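You operate a simulated robot arm through the tools that you are given. There is no shell and no other tool. Be economical: measure what you need, move in short steps, check, and stop when the job is done.

The job below is to be done with a simulated two-armed robot. You get a single attempt, and the scene is never put back.

TASK
Tighten the spindle's hub knob and give it one test run.
Fine: width slider at 59 for the run; hold the brake to tighten; power on only after that, off at the end.

It is judged by the outcome, as a careful person would: the job done as asked, and still so three seconds after it is handed in. It fails if anything else is knocked over, pushed out of place, dropped, spilled or broken.

THE ROBOT
Two 7-joint arms with two-finger parallel grippers on one trunk, on a base that drives. Base frame: it is fixed to the floor where the robot stands at the start and does not move with it; the origin is under the middle of the robot, x ahead of it, y to its left, z up. Units: m, degrees, N and s.
The left shoulder is at the start at [0.02, 0.138, 1.265], the right one opposite. With the tool pointing down near the work surface each hand reaches from about 0.1 to 0.48 m from the robot's upright axis, wherever it stands, measured 20 degrees to its own side. Places, roughly: brake button [0.4, 0.2, 0.9]; hub knob [0.6, 0, 1]; power lever [0.7, -0.1, 0.9]; spindle [0.5, 0, 0.9]; spindle run button [0.5, -0.2, 0.9]. Payload 1.57 kg a hand.
Tool frame (each hand has its own): the origin (TCP) lies between the finger pads and is the grasp point; the fingertips stand 0.03 m ahead of it; z points along the fingers, y is the line along which they close. Largest opening 0.08 m; finger width 0.017, thickness 0.012; the body of the gripper, 0.04 by 0.082 m, starts 0.08 m behind the TCP.
Orientation is that of the tool frame in the base frame, as [roll, pitch, yaw] about the fixed x, y, z axes, in that order (R = Rz(yaw) Ry(pitch) Rx(roll)). With the fingers straight down and closing along the base's y, the tool's x points along the base's -x, its y along +y and its z along -z.

THE INTERFACE
- The arms move only by the tool step_arm. It takes "left_rows", "right_rows" or both (then of equal length, played together; a hand with none holds still); each is text: rows parted by semicolons, each of 7 numbers parted by spaces: the shift along the base's x, y, z in m, then the turn, a rotation vector about the base's x, y, z in degrees, then the opening, from 0 (shut) to 1 (fully open). In form: tx ty tz wx wy wz claw; .... A call has 1 to 12 rows; each row is the pose to reach, as a shift and turn from the pose commanded when the call began. Each row takes 0.2 s and may step no farther than 0.05 m and 8.6 degrees from the row before; otherwise, or with a gripper value out of range, the whole call is refused. Where a pose cannot be reached the arm comes as near as it can. A force on the tool above 50 N (or 10 N above the force at the start of the call, whichever is more), or a blocked arm, ends the call early, and 0.2 s more pass. Each finger travels about 0.045 m/s and halts on what it meets, pressing with about 31 N; the grip force reading is that of the motor and also rises with nothing between the fingers. The clock runs only during rows and for 0.2 s after the last one: add rows that repeat a pose to give the fingers time. The reply holds the time, the measured pose of the TCP, the force on the tool along the base axes, the opening and the grip force, in the units named above and with some noise, with the torque about the TCP (base axes, N m) and any sound that the robot's microphone picked up, and new pictures: "views" is both (left out), scene, wrist or none (wrist: the cameras of the hands that moved).
- Cameras (640 x 400 px; columns grow to the right, rows downward): "scene" is now at [0.1924, -0.0048, 1.1726]; the picture's right is [-0.06, -1.00, 0.00], its down [-0.34, 0.02, -0.94] and it looks along [0.94, -0.05, -0.34] (base axes); focal length 214 px, centre (320, 200). "left" rides on the left gripper at [0.072, 0.007, -0.122] in its tool frame; the picture's right is [-0.09, 1.00, 0.00], its down [-0.84, -0.08, -0.54] and it looks along [-0.54, -0.05, 0.84] (tool axes); focal length 238 px, centre (320, 200). "right" rides on the right gripper at [0.072, -0.007, -0.122] in its tool frame; the picture's right is [0.09, 1.00, 0.00], its down [-0.84, 0.08, -0.54] and it looks along [-0.54, 0.05, 0.84] (tool axes); focal length 238 px, centre (320, 200). There is no depth. A picture from a camera that has moved, and an enlarged one, comes with that camera's place and axes in the base frame and with its lens.
- lift_body(by): slides the trunk up (or, below 0, down) by that many m; the arms and the scene camera ride with it, the base frame stays. It gives what a move gives, with no picture.
- base_move(legs): drives the robot by 1 to 6 legs, each [ahead, left, turn to the left] in m, m and degrees, along the robot's own axes; the way and the turn of a leg run together, so that a leg with both is an arc; at most 1.5 m and 180 degrees a leg. The arms and the cameras ride along, it lands a little off, and it stops where it bumps. It gives what a move gives, and a new picture of the scene camera.
- head_to(pan, tilt): turns the head with the scene camera to pan (to the left, within 60 degrees either way) and tilt (down, from -29 to 69), counted from straight ahead of the robot. It gives what a move gives, and a new picture of the scene camera.
- close_up(camera, box): a new picture of the part [left, top, right, bottom] of that camera's present view, enlarged. The clock stands still meanwhile.
- sign_off(): hands the job in; it is judged then, once.

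Work in short steps. Places have to be worked out from the pictures, the camera data and where the tool is seen: move nearer, look again, correct. Check each grasp and each placing, and mend what went wrong. You have 120 turns and 260 pictures in all, those below and enlarged ones among them. Open the grippers and draw the arms clear of the work before you hand the job in, unless the task says otherwise; then end with one line.

The tools are called after "Call:" by a JSON object that holds its "fn" and its "kwargs". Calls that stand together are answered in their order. step_arm: Moves the arms, as the interface text tells. Its arguments: {"type":"object","properties":{"left_rows":{"type":"string"},"right_rows":{"type":"string"},"views":{"type":"string","enum":["both","scene","wrist","none"]}},"required":[]} The other tools are called the same way: lift_body (by) slides the trunk up or down; base_move (legs) drives the base; head_to (pan, tilt) turns the head that bears the scene camera; close_up (camera, box) takes an enlarged picture of a part of a camera's view; sign_off () hands the job in.

At the start:

```text
time_s: 0.0
left_eef_pos: [0.3492, 0.1204, 1.125]
left_orientation: [-179.8, -27.8, -179.6]
left_contact_force: [0.0, -0.1, 0.1]
left_ft_torque: [0.02, -0.03, -0.01]
left_opening: 0.0799
left_gripper_force: 0.0
right_eef_pos: [0.3668, -0.2312, 1.1012]
right_orientation: [179.9, -30.0, 179.7]
right_contact_force: [0.3, 0.4, -0.3]
right_ft_torque: [0.01, -0.03, 0.0]
right_opening: 0.0799
right_gripper_force: 0.0
trunk travel left (down, up): [-0.64, 0.6]
robot x, y, heading: [0.0003, -0.0038, -0.3]
head pan, tilt: [-3.3, 19.8]
```

scene: 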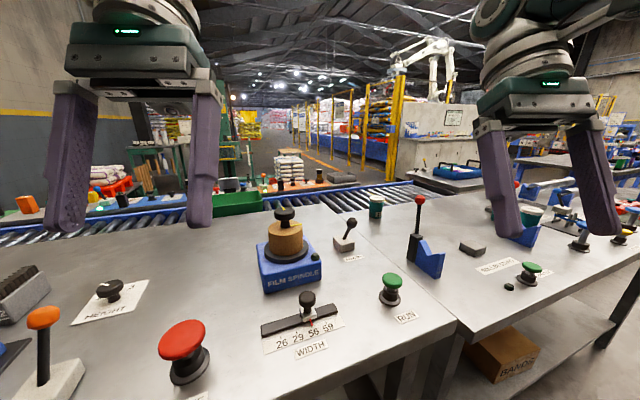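
right: 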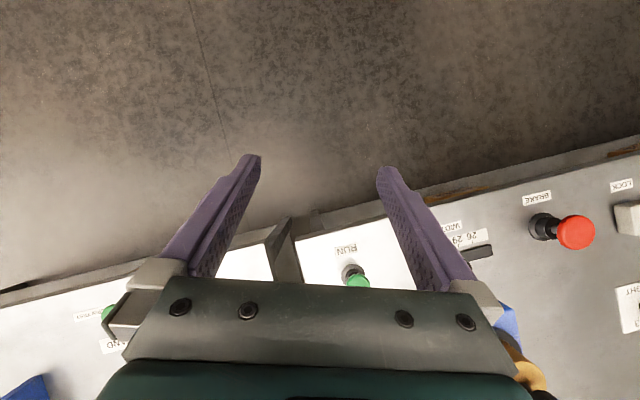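
left: 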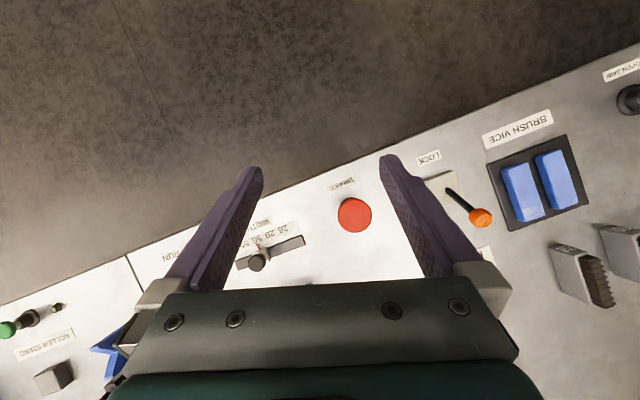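

The scene shows the spindle with knob, the width slider, brake button (red), run button (green) and levers. I enlarge the parts to read the labels.

Call:
{"fn": "close_up", "kwargs": {"camera": "scene", "box": [220, 190, 460, 360]}}

Call:
{"fn": "close_up", "kwargs": {"camera": "scene", "box": [0, 250, 240, 400]}}

Call:
{"fn": "head_to", "kwargs": {"pan": 0, "tilt": 45}}

```text
2.35 times, centred on (340, 275) of scene
camera zoom: at [0.1924, -0.0048, 1.1726], right [-0.06, -1.0, 0.0], down [-0.34, 0.02, -0.94], along [0.94, -0.05, -0.34], focal length 505 px, centre (273, 24)
```

zoom: 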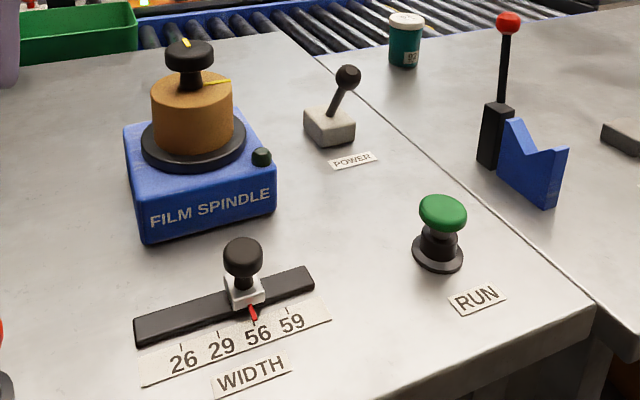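

```text
2.67 times, centred on (120, 325) of scene
camera zoom: at [0.1924, -0.0048, 1.1726], right [-0.06, -1.0, 0.0], down [-0.34, 0.02, -0.94], along [0.94, -0.05, -0.34], focal length 572 px, centre (853, -133)
```

zoom: 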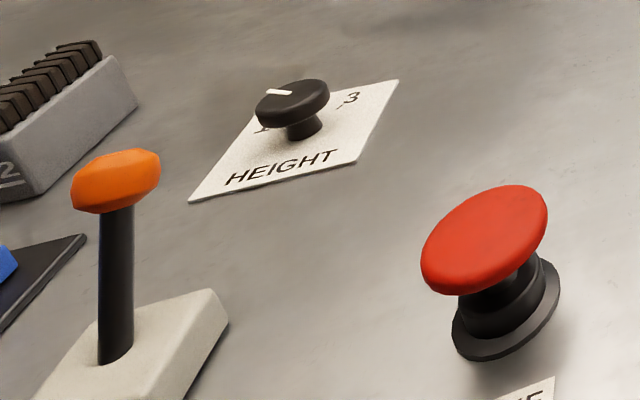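

```text
time_s: 0.9
left_eef_pos: [0.35, 0.1193, 1.1244]
left_orientation: [-180.0, -28.0, -179.6]
left_contact_force: [0.1, -0.4, -0.1]
left_ft_torque: [-0.04, 0.0, 0.02]
left_opening: 0.08
left_gripper_force: 0.0
right_eef_pos: [0.3666, -0.2296, 1.0989]
right_orientation: [179.9, -30.2, 179.6]
right_contact_force: [-0.3, -0.4, -0.4]
right_ft_torque: [-0.02, 0.01, 0.03]
right_opening: 0.0801
right_gripper_force: 0.0
trunk travel left (down, up): [-0.64, 0.6]
robot x, y, heading: [0.0, -0.0018, -0.1]
head pan, tilt: [0.0, 45.0]
camera scene: at [0.1808, 0.0006, 1.1336], right [0.0, -1.0, 0.0], down [-0.71, 0.0, -0.71], along [0.71, 0.0, -0.71], focal length 214 px, centre (320, 200)
```

scene: 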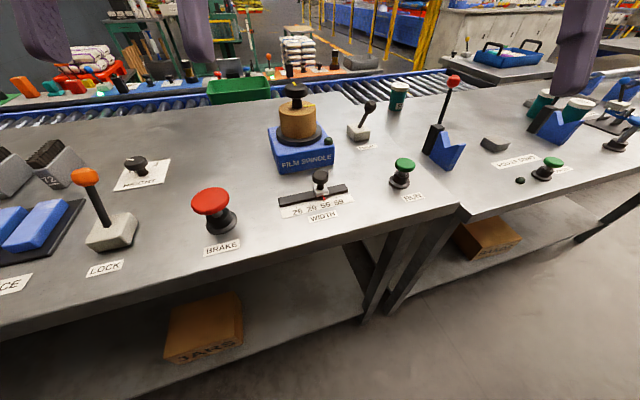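

I zoom for detail from this view.

Call:
{"fn": "close_up", "kwargs": {"camera": "scene", "box": [250, 70, 390, 158]}}

Call:
{"fn": "close_up", "kwargs": {"camera": "scene", "box": [180, 150, 440, 270]}}

Call:
{"fn": "close_up", "kwargs": {"camera": "left", "box": [200, 150, 520, 350]}}

```text
4.55 times, centred on (320, 114) of scene
camera zoom: at [0.1808, 0.0006, 1.1336], right [0.0, -1.0, 0.0], down [-0.71, 0.0, -0.71], along [0.71, 0.0, -0.71], focal length 975 px, centre (320, 591)
```

zoom: 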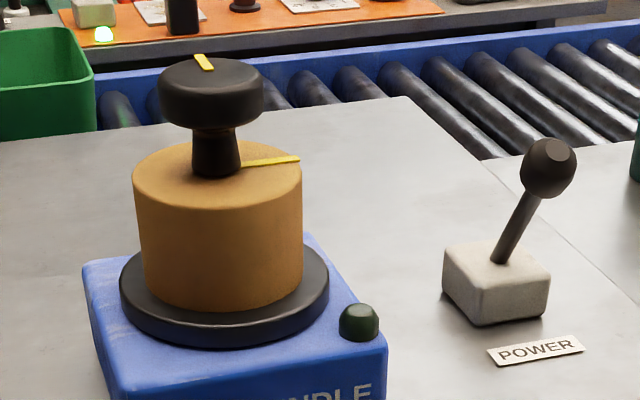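

```text
2.46 times, centred on (310, 210) of scene
camera zoom: at [0.1808, 0.0006, 1.1336], right [0.0, -1.0, 0.0], down [-0.71, 0.0, -0.71], along [0.71, 0.0, -0.71], focal length 528 px, centre (345, 175)
```

zoom: 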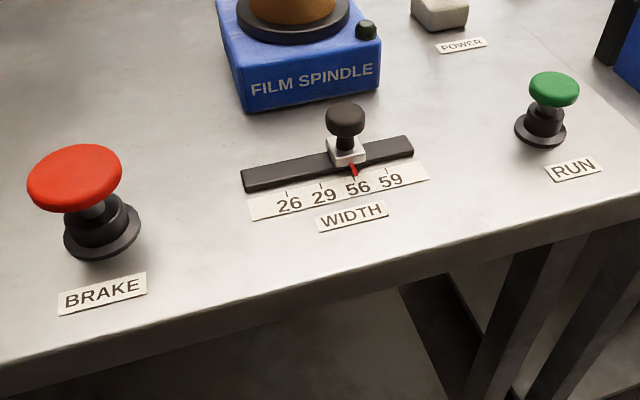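

```text
2.00 times, centred on (360, 250) of left
camera zoom: at [0.3433, 0.1271, 1.2661], right [0.07, 1.0, -0.04], down [0.99, -0.07, 0.09], along [0.08, -0.05, -1.0], focal length 477 px, centre (240, 100)
```

zoom: 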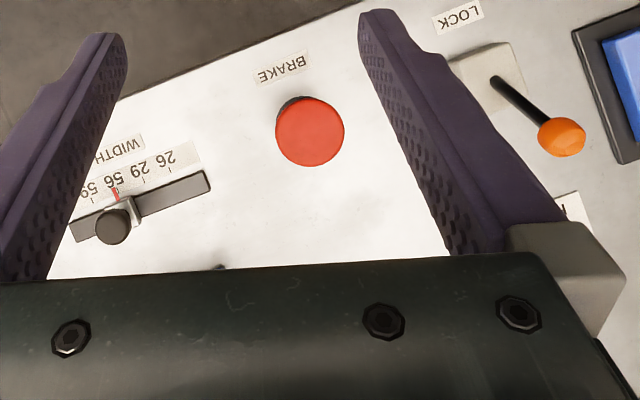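

The knob mark points ahead (+x) and the hub's mark points right, so about 90° clockwise aligns them. Estimates: brake top (0.397, 0.158, 0.915), slider knob (0.465, 0, 0.902), one step of the scale ≈ 0.024 m along (0.3, -0.955). I look down to judge the clearance for driving nearer.

Call:
{"fn": "head_to", "kwargs": {"pan": 0, "tilt": 69}}

Call:
{"fn": "close_up", "kwargs": {"camera": "right", "box": [200, 150, 520, 350]}}

```text
time_s: 1.8
left_eef_pos: [0.3506, 0.1198, 1.1245]
left_orientation: [-179.9, -27.9, -179.6]
left_contact_force: [0.2, 0.1, -0.2]
left_ft_torque: [-0.01, 0.01, 0.0]
left_opening: 0.0799
left_gripper_force: 0.2
right_eef_pos: [0.3649, -0.2304, 1.0984]
right_orientation: [179.9, -30.1, 179.4]
right_contact_force: [0.4, 0.9, -0.1]
right_ft_torque: [0.0, -0.01, 0.0]
right_opening: 0.0798
right_gripper_force: 0.0
trunk travel left (down, up): [-0.64, 0.6]
robot x, y, heading: [0.0027, 0.0045, 0.0]
head pan, tilt: [0.0, 68.8]
camera scene: at [0.1554, 0.0006, 1.1047], right [0.0, -1.0, 0.0], down [-0.93, 0.0, -0.36], along [0.36, 0.0, -0.93], focal length 214 px, centre (320, 200)
```

scene: 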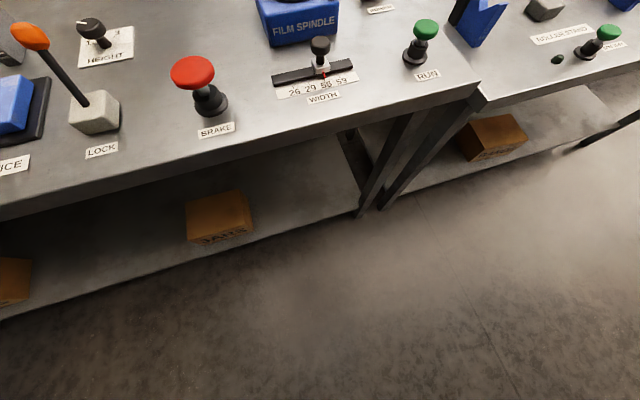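

```text
2.00 times, centred on (360, 250) of right
camera zoom: at [0.3659, -0.2372, 1.2411], right [-0.07, 1.0, 0.05], down [1.0, 0.07, 0.05], along [0.04, 0.05, -1.0], focal length 477 px, centre (240, 100)
```

zoom: 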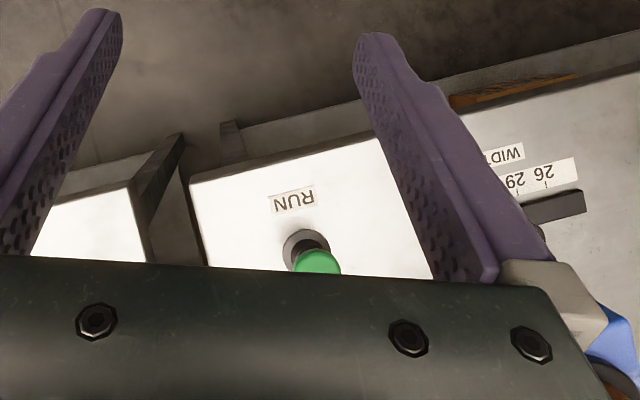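

Floor clear ahead. Run top ≈ (0.497, -0.155, 0.905). I drive 0.16 ahead and 0.05 left so the spindle and brake both come into reach.

Call:
{"fn": "base_move", "kwargs": {"legs": [[0.16, 0.05, 0]]}}

Call:
{"fn": "head_to", "kwargs": {"pan": 0, "tilt": 50}}

```text
time_s: 3.2
left_eef_pos: [0.5107, 0.1704, 1.1247]
left_orientation: [-180.0, -28.1, -179.6]
left_contact_force: [-0.6, 0.0, 0.7]
left_ft_torque: [0.0, 0.0, 0.0]
left_opening: 0.0798
left_gripper_force: 0.0
right_eef_pos: [0.5252, -0.1809, 1.098]
right_orientation: [179.9, -30.3, 179.5]
right_contact_force: [0.1, 0.5, 0.2]
right_ft_torque: [-0.01, 0.0, 0.03]
right_opening: 0.08
right_gripper_force: 0.1
trunk travel left (down, up): [-0.64, 0.6]
robot x, y, heading: [0.1619, 0.0508, -0.0]
head pan, tilt: [0.0, 68.8]
camera scene: at [0.3157, 0.0505, 1.1047], right [0.0, -1.0, 0.0], down [-0.93, 0.0, -0.36], along [0.36, 0.0, -0.93], focal length 214 px, centre (320, 200)
```

scene: 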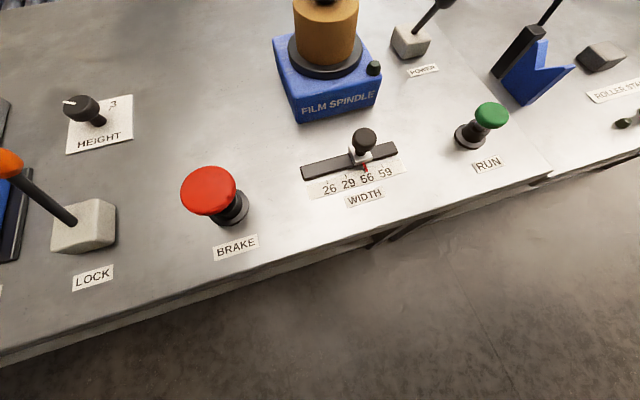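

```text
time_s: 4.0
left_eef_pos: [0.5111, 0.1699, 1.1258]
left_orientation: [180.0, -28.0, -179.6]
left_contact_force: [0.1, 0.4, -0.2]
left_ft_torque: [-0.01, -0.04, 0.02]
left_opening: 0.0797
left_gripper_force: 0.0
right_eef_pos: [0.5262, -0.1804, 1.0985]
right_orientation: [179.9, -30.2, 179.5]
right_contact_force: [0.0, 1.3, 0.3]
right_ft_torque: [0.01, 0.0, 0.0]
right_opening: 0.08
right_gripper_force: 0.2
trunk travel left (down, up): [-0.64, 0.6]
robot x, y, heading: [0.1594, 0.0531, 0.0]
head pan, tilt: [0.0, 50.0]
camera scene: at [0.3367, 0.0505, 1.1266], right [0.0, -1.0, 0.0], down [-0.77, 0.0, -0.64], along [0.64, 0.0, -0.77], focal length 214 px, centre (320, 200)
```

scene: 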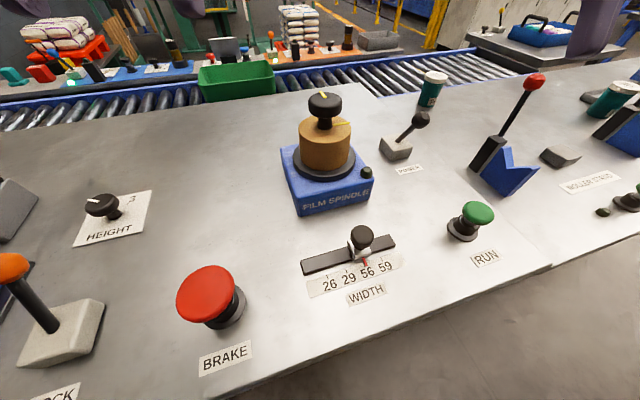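

Slider knob ≈ (0.466, 0.001, 0.90), hub knob ≈ (0.592, 0.045, 1.00) with ~4 cm cap, power ball ≈ (0.655, -0.109, 0.946). I bring the right hand above the slider, pointing down, and move the left hand back above the brake.

Call:
{"fn": "step_arm", "kwargs": {"right_rows": "-0.015 0.045 -0.01 0 -7.5 0 0.6; -0.03 0.09 -0.02 0 -15 0 0.6; -0.045 0.135 -0.03 0 -22.5 0 0.6; -0.06 0.181 -0.04 0 -30 0 0.6; -0.06 0.181 -0.06 0 -30 0 0.6", "left_rows": "-0.03 0 0 0 -7 0 0; -0.06 0 0 0 -14 0 0; -0.09 0 0 0 -21 0 0; -0.114 -0.01 0 0 -28 0 0; -0.114 -0.01 0 0 -28 0 0"}}

```text
time_s: 5.2
left_eef_pos: [0.3897, 0.1699, 1.1051]
left_orientation: [177.0, -4.1, -178.2]
left_contact_force: [0.5, 0.5, -0.2]
left_ft_torque: [0.02, -0.01, -0.03]
left_opening: 0.0001
left_gripper_force: 14.8
right_eef_pos: [0.466, 0.0013, 1.0403]
right_orientation: [179.7, -0.1, 179.5]
right_contact_force: [-0.5, -0.9, -0.5]
right_ft_torque: [0.01, 0.03, 0.01]
right_opening: 0.0481
right_gripper_force: 0.0
trunk travel left (down, up): [-0.64, 0.6]
robot x, y, heading: [0.161, 0.0484, -0.2]
head pan, tilt: [0.0, 50.0]
camera scene: at [0.3367, 0.0505, 1.1267], right [0.0, -1.0, 0.0], down [-0.77, 0.0, -0.64], along [0.64, 0.0, -0.77], focal length 214 px, centre (320, 200)
camera right: at [0.3955, -0.0056, 1.1615], right [-0.08, 1.0, 0.01], down [0.84, 0.07, 0.54], along [0.54, 0.05, -0.84], focal length 238 px, centre (320, 200)
camera left: at [0.3258, 0.1685, 1.2323], right [0.07, 1.0, 0.04], down [0.88, -0.08, 0.48], along [0.48, 0.01, -0.88], focal length 238 px, centre (320, 200)
```

scene: 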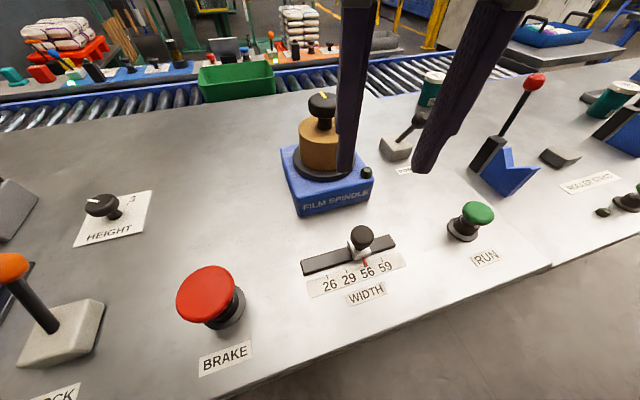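
right: 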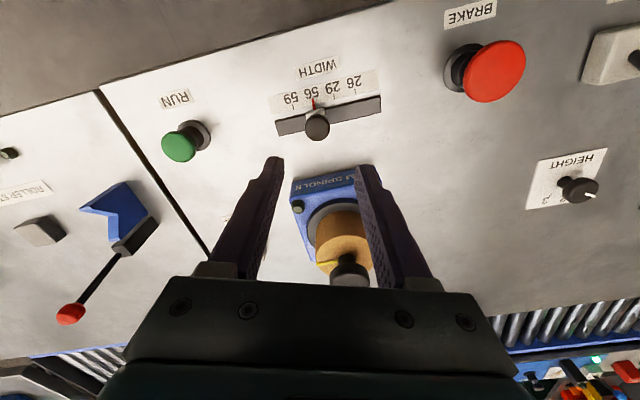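
left: 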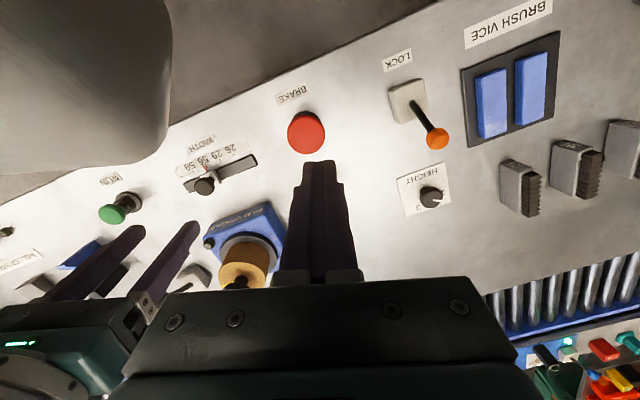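

The slider knob is confirmed at (0.466, -0.001). Descending around it and closing.

Call:
{"fn": "step_arm", "kwargs": {"right_rows": "0 -0.002 -0.04 0 0 0 0.6; 0 -0.002 -0.08 0 0 0 0.6; 0 -0.002 -0.12 0 0 0 0.6; 0 -0.002 -0.12 0 0 0 0.6"}}

```text
time_s: 6.2
left_eef_pos: [0.3896, 0.1692, 1.1058]
left_orientation: [177.1, -3.9, -178.9]
left_contact_force: [0.1, 0.7, 0.0]
left_ft_torque: [-0.02, 0.0, -0.03]
left_opening: 0.0003
left_gripper_force: 21.2
right_eef_pos: [0.4648, -0.0022, 0.9191]
right_orientation: [179.7, -0.2, 179.6]
right_contact_force: [-1.0, -0.3, -0.6]
right_ft_torque: [0.0, 0.01, -0.04]
right_opening: 0.0481
right_gripper_force: 0.1
trunk travel left (down, up): [-0.64, 0.6]
robot x, y, heading: [0.1621, 0.0514, 0.0]
head pan, tilt: [0.0, 50.0]
camera scene: at [0.3367, 0.0505, 1.1266], right [0.0, -1.0, 0.0], down [-0.77, 0.0, -0.64], along [0.64, 0.0, -0.77], focal length 214 px, centre (320, 200)
camera right: at [0.3948, -0.0086, 1.041], right [-0.08, 1.0, 0.01], down [0.84, 0.07, 0.54], along [0.54, 0.05, -0.84], focal length 238 px, centre (320, 200)
```

scene: 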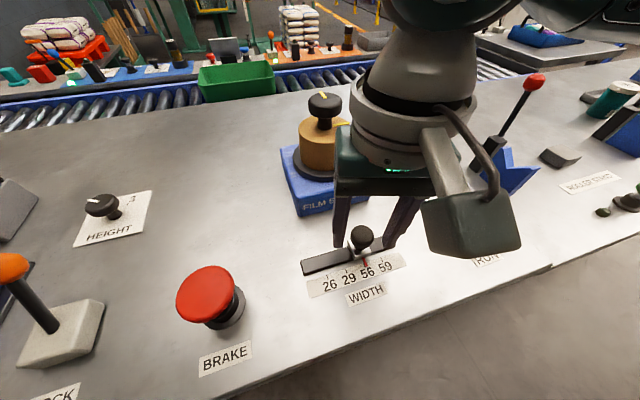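
right: 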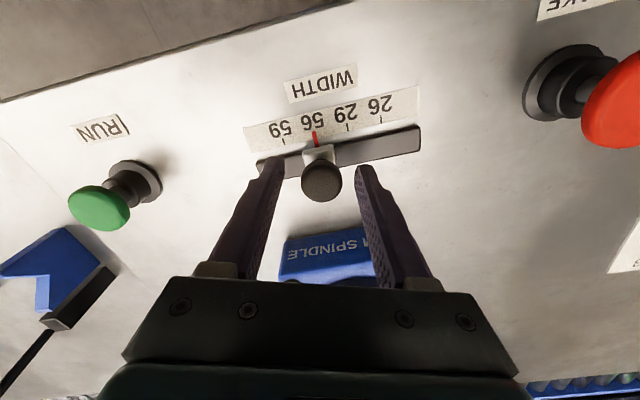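

Knob is centred between the fingers; close on it.

Call:
{"fn": "step_arm", "kwargs": {"right_rows": "0.003 0.001 -0.004 0 0 0 0.4; 0.003 0.001 -0.004 0 0 0 0.1; 0.003 0.001 -0.004 0 0 0 0.1; 0.003 0.001 -0.004 0 0 0 0.1"}}

```text
time_s: 7.2
left_eef_pos: [0.3885, 0.1686, 1.1049]
left_orientation: [176.9, -4.0, -179.2]
left_contact_force: [-1.9, 0.3, 0.1]
left_ft_torque: [0.0, -0.02, -0.01]
left_opening: 0.0
left_gripper_force: 21.1
right_eef_pos: [0.468, -0.0004, 0.9152]
right_orientation: [179.8, -0.2, 179.6]
right_contact_force: [-0.6, 0.2, 2.9]
right_ft_torque: [-0.12, 0.15, 0.13]
right_opening: 0.0274
right_gripper_force: 37.7
trunk travel left (down, up): [-0.64, 0.6]
robot x, y, heading: [0.16, 0.0525, 0.1]
head pan, tilt: [0.0, 50.0]
camera scene: at [0.3367, 0.0505, 1.1267], right [0.0, -1.0, 0.0], down [-0.77, 0.0, -0.64], along [0.64, 0.0, -0.77], focal length 214 px, centre (320, 200)
camera right: at [0.3978, -0.0075, 1.0379], right [-0.09, 1.0, 0.01], down [0.84, 0.07, 0.54], along [0.54, 0.05, -0.84], focal length 238 px, centre (320, 200)
```

scene: 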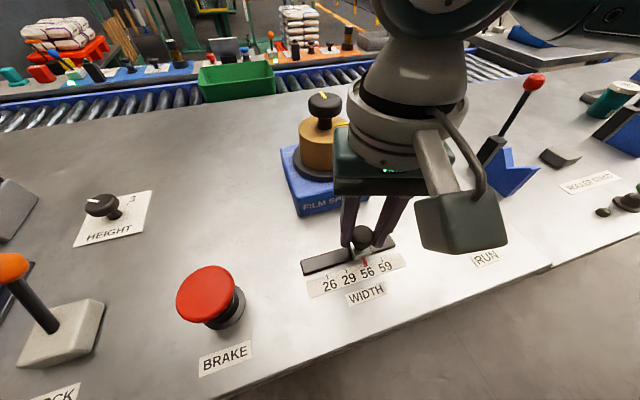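
right: 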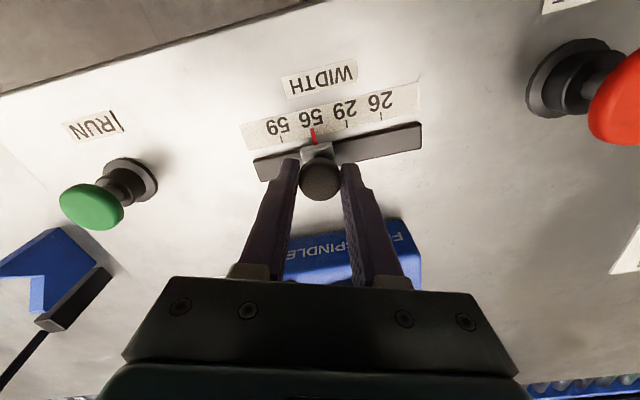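

Gripped. Slide one step (≈0.023 m) along the rail toward 59.

Call:
{"fn": "step_arm", "kwargs": {"right_rows": "0.0017 -0.0055 0 0 0 0 0.1; 0.0035 -0.011 0 0 0 0 0.1; 0.005 -0.0165 0 0 0 0 0.1; 0.0068 -0.022 0 0 0 0 0.1; 0.0068 -0.022 0 0 0 0 0.1", "views": "wrist"}}

Call:
{"fn": "close_up", "kwargs": {"camera": "right", "box": [220, 60, 440, 198]}}

```text
time_s: 8.4
left_eef_pos: [0.3878, 0.1685, 1.1056]
left_orientation: [176.8, -3.9, -179.4]
left_contact_force: [-0.2, -0.8, 0.2]
left_ft_torque: [0.0, 0.04, 0.02]
left_opening: 0.0001
left_gripper_force: 21.5
right_eef_pos: [0.4745, -0.0231, 0.916]
right_orientation: [179.7, -0.2, 179.6]
right_contact_force: [0.8, 0.0, 4.6]
right_ft_torque: [-0.01, 0.61, 0.2]
right_opening: 0.0274
right_gripper_force: 37.6
trunk travel left (down, up): [-0.64, 0.6]
robot x, y, heading: [0.162, 0.05, -0.1]
head pan, tilt: [0.0, 50.0]
camera right: at [0.4051, -0.0298, 1.0379], right [-0.08, 1.0, 0.0], down [0.84, 0.07, 0.54], along [0.54, 0.05, -0.84], focal length 238 px, centre (320, 200)
```

right: 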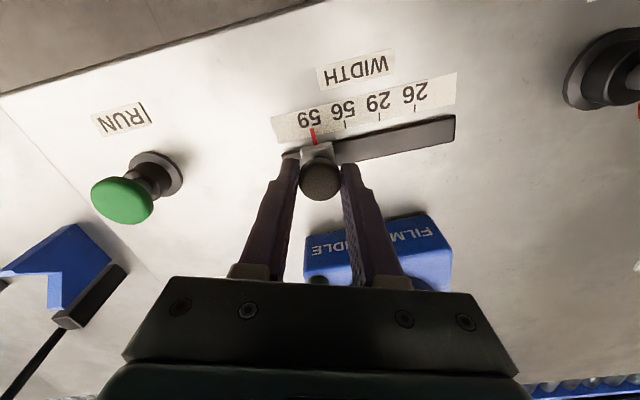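

```text
2.90 times, centred on (330, 129) of right
camera zoom: at [0.4051, -0.0298, 1.0379], right [-0.08, 1.0, 0.0], down [0.84, 0.07, 0.54], along [0.54, 0.05, -0.84], focal length 691 px, centre (291, 406)
```

zoom: 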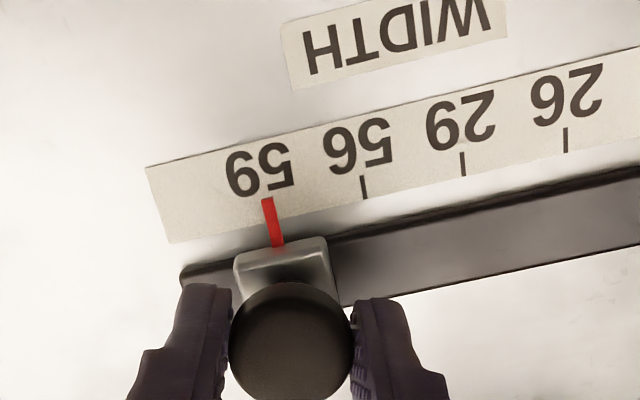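

The pointer stands on the 59 tick (within <1 mm). Release and rise.

Call:
{"fn": "step_arm", "kwargs": {"right_rows": "0 0 0 0 0 0 0.4; 0 0 0 0 0 0 0.6; 0 0 0 0 0 0 0.6; 0 0 0.05 0 0 0 0.6; 0 0 0.1 0 0 0 0.6; 0 0 0.15 0 0 0 0.9; 0 0 0.18 0 0 0 0.9", "views": "wrist"}}

Call:
{"fn": "close_up", "kwargs": {"camera": "scene", "box": [280, 210, 440, 310]}}

Call:
{"fn": "close_up", "kwargs": {"camera": "scene", "box": [270, 70, 430, 170]}}

```text
time_s: 10.1
left_eef_pos: [0.3862, 0.1694, 1.1055]
left_orientation: [176.7, -3.8, -179.5]
left_contact_force: [0.0, -0.2, 0.4]
left_ft_torque: [0.0, 0.0, 0.0]
left_opening: 0.0
left_gripper_force: 21.1
right_eef_pos: [0.4746, -0.0236, 1.0973]
right_orientation: [179.6, -0.1, 179.5]
right_contact_force: [-0.6, 0.5, 0.7]
right_ft_torque: [-0.02, 0.01, -0.01]
right_opening: 0.0717
right_gripper_force: 0.1
trunk travel left (down, up): [-0.64, 0.6]
robot x, y, heading: [0.1618, 0.0496, -0.2]
head pan, tilt: [0.0, 50.0]
camera right: at [0.4046, -0.0304, 1.219], right [-0.08, 1.0, 0.0], down [0.84, 0.07, 0.54], along [0.54, 0.05, -0.84], focal length 238 px, centre (320, 200)
```

right: 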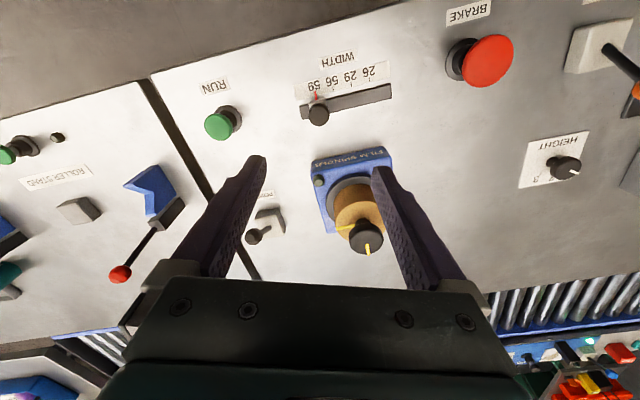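

```text
4.00 times, centred on (360, 260) of scene
camera zoom: at [0.3368, 0.0505, 1.1266], right [0.0, -1.0, 0.0], down [-0.77, 0.0, -0.64], along [0.64, 0.0, -0.77], focal length 858 px, centre (160, -40)
```

zoom: 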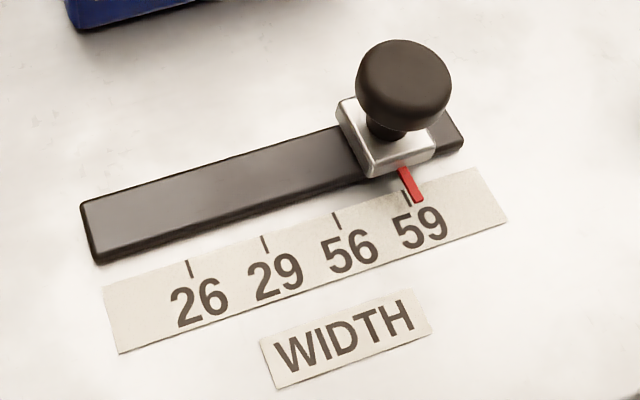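

```text
4.00 times, centred on (350, 120) of scene
camera zoom: at [0.3368, 0.0505, 1.1266], right [0.0, -1.0, 0.0], down [-0.77, 0.0, -0.64], along [0.64, 0.0, -0.77], focal length 858 px, centre (200, 520)
```

zoom: 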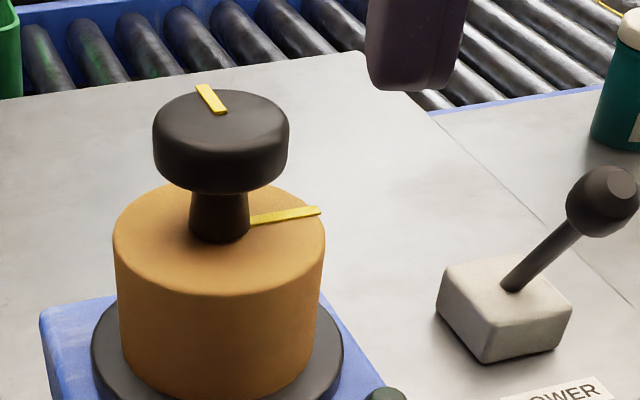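

Slider is at 59; the knob needs 90° clockwise. Now lower the closed left fingers to just above the brake button at (0.396, 0.159).

Call:
{"fn": "step_arm", "kwargs": {"left_rows": "0 0 -0.045 0 0 0 0; 0 0 -0.09 0 0 0 0; 0 0 -0.135 0 0 0 0; 0 0 -0.165 0 0 0 0; 0 0 -0.165 0 0 0 0"}}

```text
time_s: 11.2
left_eef_pos: [0.3971, 0.1587, 0.9594]
left_orientation: [-179.8, 0.0, -179.7]
left_contact_force: [0.1, 0.5, -0.2]
left_ft_torque: [0.01, 0.0, 0.01]
left_opening: 0.0
left_gripper_force: 21.3
right_eef_pos: [0.4757, -0.0244, 1.0967]
right_orientation: [179.7, -0.3, 179.6]
right_contact_force: [-0.8, 0.1, 0.4]
right_ft_torque: [0.02, 0.02, 0.03]
right_opening: 0.0718
right_gripper_force: 0.1
trunk travel left (down, up): [-0.64, 0.6]
robot x, y, heading: [0.1587, 0.0503, 0.3]
head pan, tilt: [0.0, 50.0]
camera scene: at [0.3367, 0.0505, 1.1266], right [0.0, -1.0, 0.0], down [-0.77, 0.0, -0.64], along [0.64, 0.0, -0.77], focal length 214 px, centre (320, 200)
camera left: at [0.3239, 0.1668, 1.0806], right [0.09, 1.0, 0.0], down [0.84, -0.07, 0.54], along [0.54, -0.05, -0.84], focal length 238 px, centre (320, 200)
```

scene: 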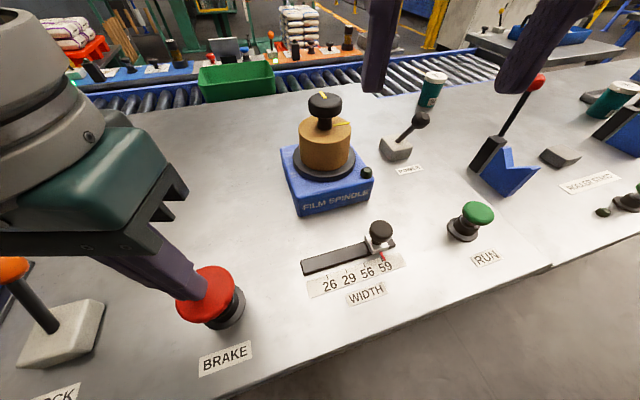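
left: 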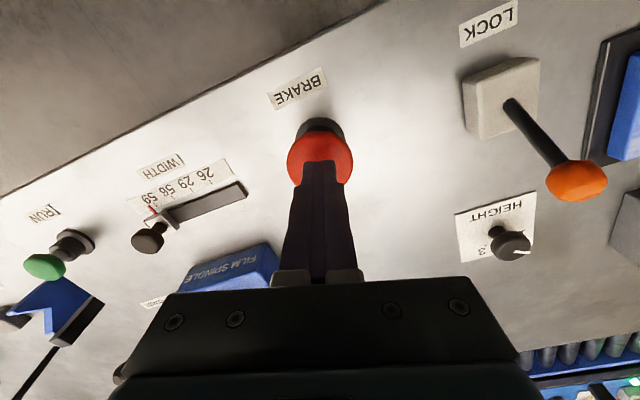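

The left fingers hover over the brake. Now the right hand goes above the hub knob, turned +45° so that there is room for a 90° clockwise turn.

Call:
{"fn": "step_arm", "kwargs": {"right_rows": "0.02 0.012 0 0 0 7.5 0.9; 0.04 0.024 0 0 0 15 0.9; 0.06 0.036 0 0 0 22.5 0.9; 0.08 0.047 0 0 0 30 0.9; 0.1 0.058 0 0 0 37.5 0.9; 0.117 0.069 0 0 0 45 0.9; 0.117 0.069 0 0 0 45 0.9"}}

```text
time_s: 12.8
left_eef_pos: [0.3968, 0.1596, 0.9592]
left_orientation: [-179.8, 0.1, -179.7]
left_contact_force: [0.3, -0.1, 0.9]
left_ft_torque: [-0.02, -0.02, 0.02]
left_opening: 0.0
left_gripper_force: 21.4
right_eef_pos: [0.5922, 0.0471, 1.0944]
right_orientation: [179.8, -0.2, -135.3]
right_contact_force: [0.2, 0.0, 0.1]
right_ft_torque: [0.02, -0.01, 0.02]
right_opening: 0.072
right_gripper_force: 0.0
trunk travel left (down, up): [-0.64, 0.6]
robot x, y, heading: [0.1608, 0.0493, -0.0]
head pan, tilt: [0.0, 50.0]
camera scene: at [0.3367, 0.0505, 1.1266], right [0.0, -1.0, 0.0], down [-0.77, 0.0, -0.64], along [0.64, 0.0, -0.77], focal length 214 px, centre (320, 200)
camera right: at [0.5478, -0.009, 1.2173], right [-0.77, 0.64, 0.0], down [0.54, 0.64, 0.54], along [0.34, 0.42, -0.84], focal length 238 px, centre (320, 200)
```

scene: 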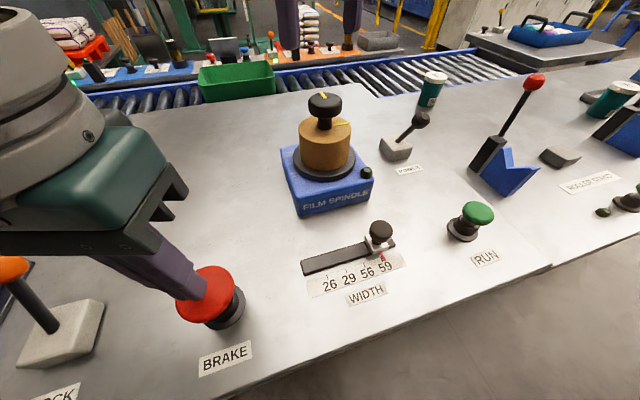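
right: 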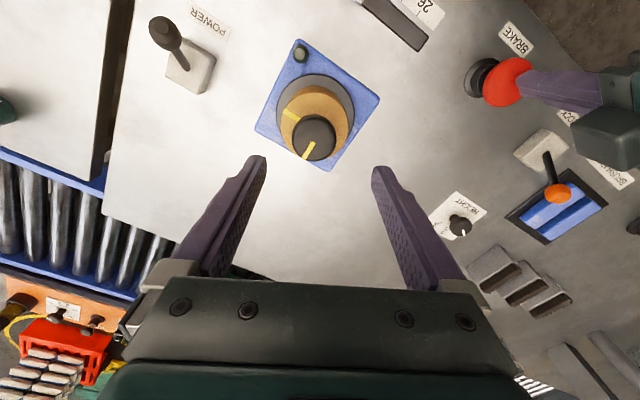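

Knob centre ≈ (0.595, 0.044). First press the brake with small steps.

Call:
{"fn": "step_arm", "kwargs": {"left_rows": "0 0 -0.006 0 0 0 0; 0 0 -0.012 0 0 0 0; 0 0 -0.018 0 0 0 0; 0 0 -0.022 0 0 0 0; 0 0 -0.022 0 0 0 0"}}

```text
time_s: 14.1
left_eef_pos: [0.3958, 0.1596, 0.9388]
left_orientation: [-179.8, 0.0, -179.7]
left_contact_force: [-0.8, -0.1, 3.1]
left_ft_torque: [0.03, 0.03, 0.0]
left_opening: 0.0
left_gripper_force: 21.4
right_eef_pos: [0.5925, 0.046, 1.0957]
right_orientation: [179.7, -0.2, -135.4]
right_contact_force: [0.8, 0.3, -0.7]
right_ft_torque: [-0.03, -0.03, 0.0]
right_opening: 0.072
right_gripper_force: 0.0
trunk travel left (down, up): [-0.64, 0.6]
robot x, y, heading: [0.159, 0.0521, 0.0]
head pan, tilt: [0.0, 50.0]
camera scene: at [0.3367, 0.0506, 1.1267], right [0.0, -1.0, 0.0], down [-0.77, 0.0, -0.64], along [0.64, 0.0, -0.77], focal length 214 px, centre (320, 200)
camera left: at [0.324, 0.1668, 1.0598], right [0.09, 1.0, 0.0], down [0.84, -0.07, 0.54], along [0.54, -0.05, -0.84], focal length 238 px, centre (320, 200)
```

scene: 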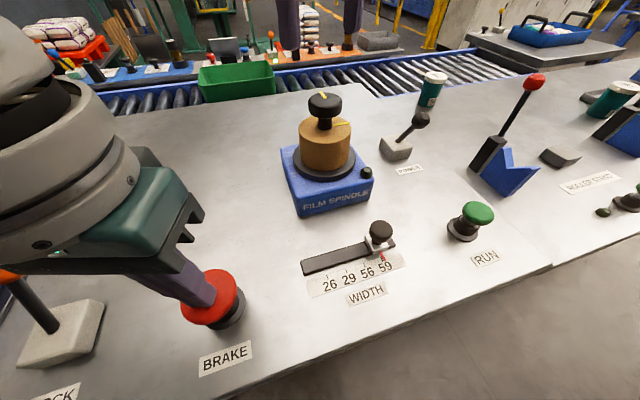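
left: 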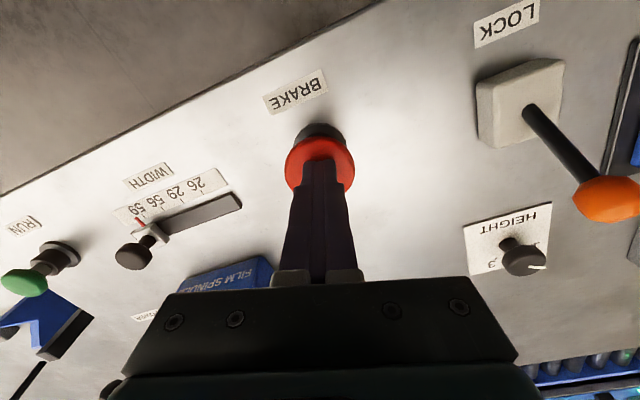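

Contact with 3 N of spring force. Press further.

Call:
{"fn": "step_arm", "kwargs": {"left_rows": "0 0 -0.004 0 0 0 0; 0 0 -0.008 0 0 0 0; 0 0 -0.012 0 0 0 0; 0 0 -0.012 0 0 0 0"}}

```text
time_s: 15.1
left_eef_pos: [0.3964, 0.1603, 0.9283]
left_orientation: [-179.7, 0.0, -179.7]
left_contact_force: [-7.8, 1.3, 32.7]
left_ft_torque: [0.05, 0.25, 0.15]
left_opening: 0.0001
left_gripper_force: 21.4
right_eef_pos: [0.5918, 0.047, 1.0951]
right_orientation: [179.6, -0.2, -135.4]
right_contact_force: [0.7, -0.1, -1.1]
right_ft_torque: [0.02, 0.01, 0.01]
right_opening: 0.0723
right_gripper_force: 0.1
trunk travel left (down, up): [-0.64, 0.6]
robot x, y, heading: [0.1619, 0.0484, 0.0]
head pan, tilt: [0.0, 50.0]
heard: click
camera scene: at [0.3366, 0.0512, 1.127], right [0.0, -1.0, 0.0], down [-0.77, 0.0, -0.64], along [0.64, 0.0, -0.77], focal length 214 px, centre (320, 200)
camera left: at [0.324, 0.1671, 1.0486], right [0.09, 1.0, 0.0], down [0.84, -0.07, 0.54], along [0.54, -0.05, -0.84], focal length 238 px, centre (320, 200)
```

scene: 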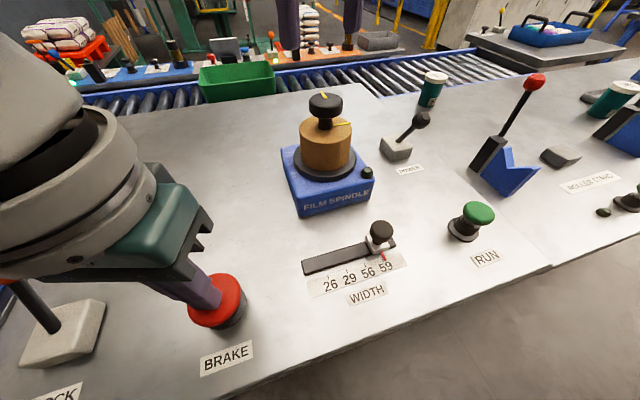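
left: 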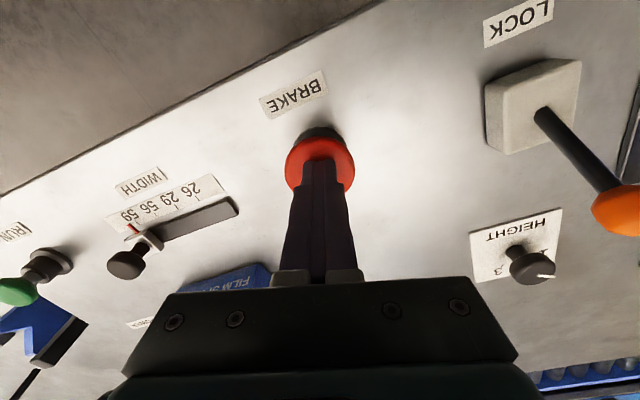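

Click: the brake is pressed with 33 N, held. Now the right hand descends over the knob, still open.

Call:
{"fn": "step_arm", "kwargs": {"right_rows": "0.003 -0.003 -0.03 0 0 0 0.9; 0.003 -0.003 -0.06 0 0 0 0.9; 0.003 -0.003 -0.087 0 0 0 0.9; 0.003 -0.003 -0.087 0 0 0 0.9"}}

```text
time_s: 16.1
left_eef_pos: [0.397, 0.1599, 0.9268]
left_orientation: [-179.7, 0.1, -179.6]
left_contact_force: [-9.9, -0.7, 41.0]
left_ft_torque: [0.0, 0.33, -0.23]
left_opening: 0.0
left_gripper_force: 21.1
right_eef_pos: [0.5959, 0.0442, 1.0086]
right_orientation: [179.7, 0.0, -135.4]
right_contact_force: [-0.2, 0.1, 0.9]
right_ft_torque: [0.03, 0.01, 0.0]
right_opening: 0.072
right_gripper_force: 0.0
trunk travel left (down, up): [-0.64, 0.6]
robot x, y, heading: [0.1612, 0.0492, 0.2]
head pan, tilt: [0.0, 50.0]
camera scene: at [0.3367, 0.051, 1.1268], right [0.0, -1.0, 0.0], down [-0.77, 0.0, -0.64], along [0.64, 0.0, -0.77], focal length 214 px, centre (320, 200)
camera right: at [0.5513, -0.0117, 1.1305], right [-0.76, 0.64, 0.01], down [0.54, 0.64, 0.54], along [0.34, 0.42, -0.84], focal length 238 px, centre (320, 200)
```

scene: 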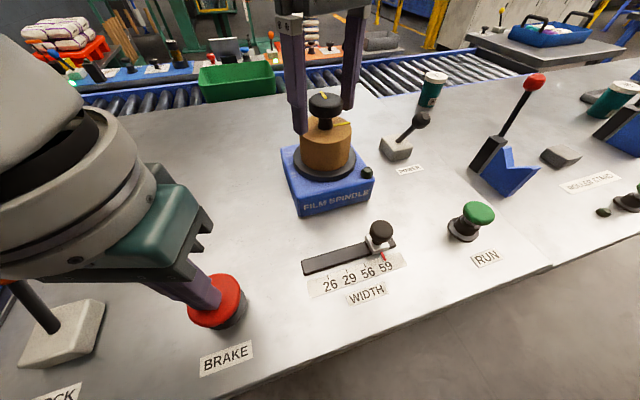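
right: 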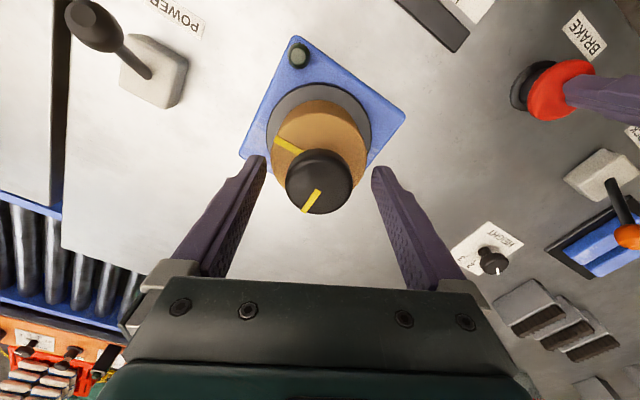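

Knob is centred. Ease the brake by 1.5 mm and close the right fingers on the knob.

Call:
{"fn": "step_arm", "kwargs": {"right_rows": "0 0 0 0 0 0 0.7; 0 0 0 0 0 0 0.4; 0 0 0 0 0 0 0.4; 0 0 0 0 0 0 0.3; 0 0 0 0 0 0 0.3; 0 0 0 0 0 0 0.3", "left_rows": "0 0 0.0015 0 0 0 0; 0 0 0.0015 0 0 0 0; 0 0 0.0015 0 0 0 0; 0 0 0.0015 0 0 0 0; 0 0 0.0015 0 0 0 0; 0 0 0.0015 0 0 0 0", "views": "scene"}}

Call:
{"fn": "close_up", "kwargs": {"camera": "right", "box": [200, 80, 440, 230]}}

```text
time_s: 17.4
left_eef_pos: [0.3961, 0.1592, 0.9279]
left_orientation: [-179.7, 0.0, -179.7]
left_contact_force: [-6.7, -0.4, 24.6]
left_ft_torque: [0.0, 0.21, 0.16]
left_opening: 0.0
left_gripper_force: 20.7
right_eef_pos: [0.5959, 0.0425, 1.0081]
right_orientation: [179.7, -0.2, -135.4]
right_contact_force: [4.1, -0.9, -8.1]
right_ft_torque: [-0.12, -0.3, -0.02]
right_opening: 0.0407
right_gripper_force: 44.9
trunk travel left (down, up): [-0.64, 0.6]
robot x, y, heading: [0.1585, 0.0501, -0.0]
head pan, tilt: [0.0, 50.0]
camera scene: at [0.3369, 0.0507, 1.1266], right [0.0, -1.0, 0.0], down [-0.77, 0.0, -0.64], along [0.64, 0.0, -0.77], focal length 214 px, centre (320, 200)
```

scene: 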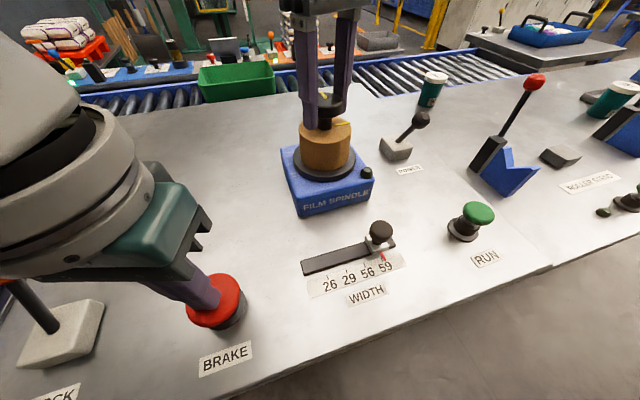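

```text
2.67 times, centred on (320, 155) of right
camera zoom: at [0.5515, -0.0122, 1.1304], right [-0.76, 0.64, 0.0], down [0.54, 0.64, 0.54], along [0.35, 0.42, -0.84], focal length 636 px, centre (320, 320)
```

zoom: 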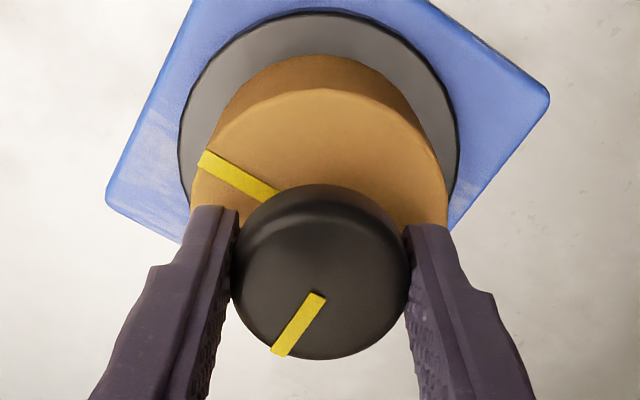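

Knob gripped (41 mm). Turn clockwise 45° with the brake held.

Call:
{"fn": "step_arm", "kwargs": {"right_rows": "0 0 0.0005 0 0 -7.5 0.3; 0 0 0.0005 0 0 -15 0.3; 0 0 0.0005 0 0 -22.5 0.3; 0 0 0.0005 0 0 -30 0.3; 0 0 0.0005 0 0 -37.5 0.3; 0 0 0.0005 0 0 -45 0.3"}}

```text
time_s: 18.9
left_eef_pos: [0.3972, 0.1595, 0.9278]
left_orientation: [-179.7, 0.1, -179.8]
left_contact_force: [-6.8, -1.4, 25.1]
left_ft_torque: [-0.01, 0.2, -0.02]
left_opening: 0.0001
left_gripper_force: 21.3
right_eef_pos: [0.5949, 0.0434, 1.0088]
right_orientation: [179.7, -0.2, 179.4]
right_contact_force: [15.0, 1.2, -30.9]
right_ft_torque: [-0.44, -0.19, -0.01]
right_opening: 0.0408
right_gripper_force: 45.0
trunk travel left (down, up): [-0.64, 0.6]
robot x, y, heading: [0.1597, 0.0483, -0.1]
head pan, tilt: [0.0, 50.0]
camera scene: at [0.3369, 0.0509, 1.1265], right [0.0, -1.0, 0.0], down [-0.77, 0.0, -0.64], along [0.64, 0.0, -0.77], focal length 214 px, centre (320, 200)
camera right: at [0.5256, 0.037, 1.1306], right [-0.08, 1.0, 0.01], down [0.84, 0.07, 0.54], along [0.54, 0.05, -0.84], focal length 238 px, centre (320, 200)
```

scene: 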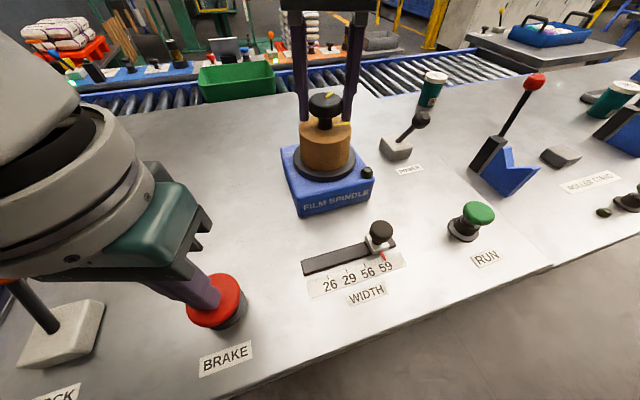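
right: 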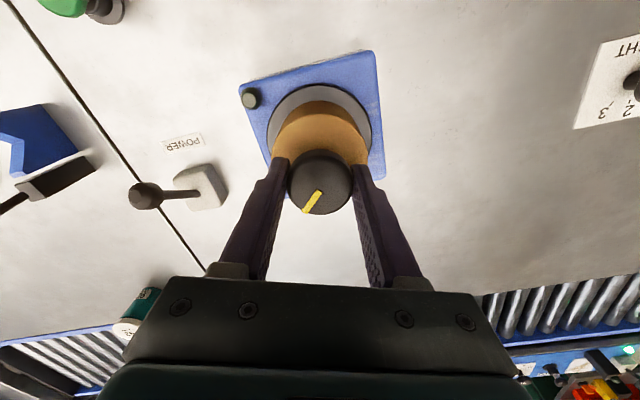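

The knob turns with the hand and pulls it down (31 N), so it screws in; I follow it down ~2 mm and turn another 38°.

Call:
{"fn": "step_arm", "kwargs": {"right_rows": "0 0 -0.0025 0 0 0 0.3; 0 0 -0.003 0 0 -7.5 0.3; 0 0 -0.0033 0 0 -15 0.3; 0 0 -0.0036 0 0 -22.5 0.3; 0 0 -0.0039 0 0 -30 0.3; 0 0 -0.0042 0 0 -37.5 0.3"}}

Call:
{"fn": "close_up", "kwargs": {"camera": "scene", "box": [270, 70, 430, 170]}}

```text
time_s: 20.2
left_eef_pos: [0.3974, 0.1601, 0.9293]
left_orientation: [-179.9, -0.1, -179.7]
left_contact_force: [-5.4, 4.4, 16.1]
left_ft_torque: [0.12, 0.18, 0.1]
left_opening: 0.0
left_gripper_force: 21.3
right_eef_pos: [0.5953, 0.0428, 1.0071]
right_orientation: [179.5, -0.1, 142.0]
right_contact_force: [-10.5, -4.4, 36.5]
right_ft_torque: [-0.58, 0.51, 0.02]
right_opening: 0.041
right_gripper_force: 45.0
trunk travel left (down, up): [-0.64, 0.6]
robot x, y, heading: [0.1595, 0.0486, -0.2]
head pan, tilt: [0.0, 50.0]
camera scene: at [0.3372, 0.0506, 1.1271], right [0.0, -1.0, 0.0], down [-0.77, 0.0, -0.64], along [0.64, 0.0, -0.77], focal length 214 px, centre (320, 200)
camera right: at [0.5363, 0.082, 1.1289], right [0.54, 0.84, 0.01], down [0.71, -0.46, 0.54], along [0.46, -0.29, -0.84], focal length 238 px, centre (320, 200)
```

scene: 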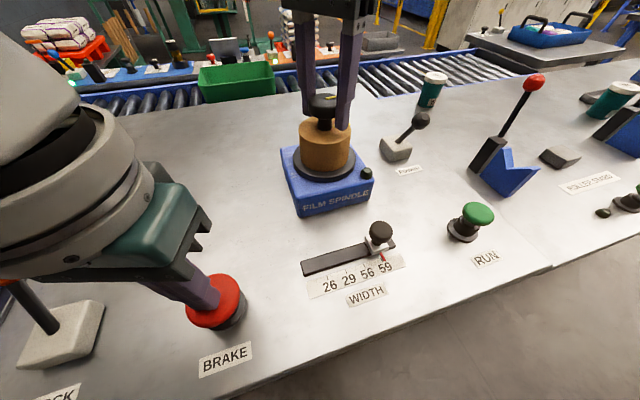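
right: 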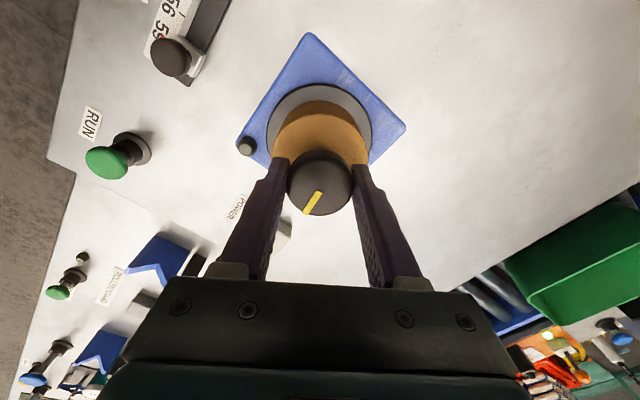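

```text
4.00 times, centred on (350, 120) of scene
camera zoom: at [0.3372, 0.0506, 1.1271], right [0.0, -1.0, 0.0], down [-0.77, 0.0, -0.64], along [0.64, 0.0, -0.77], focal length 858 px, centre (200, 520)
```

zoom: 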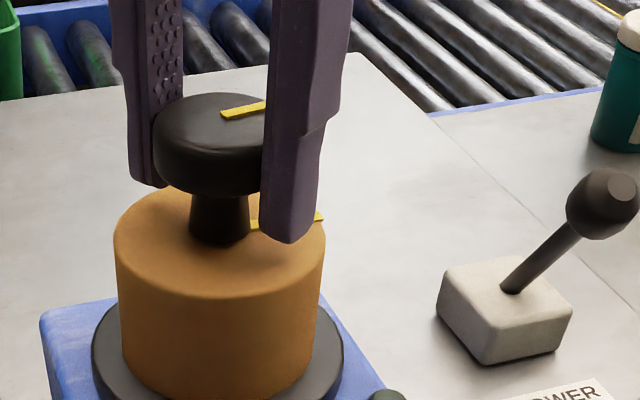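

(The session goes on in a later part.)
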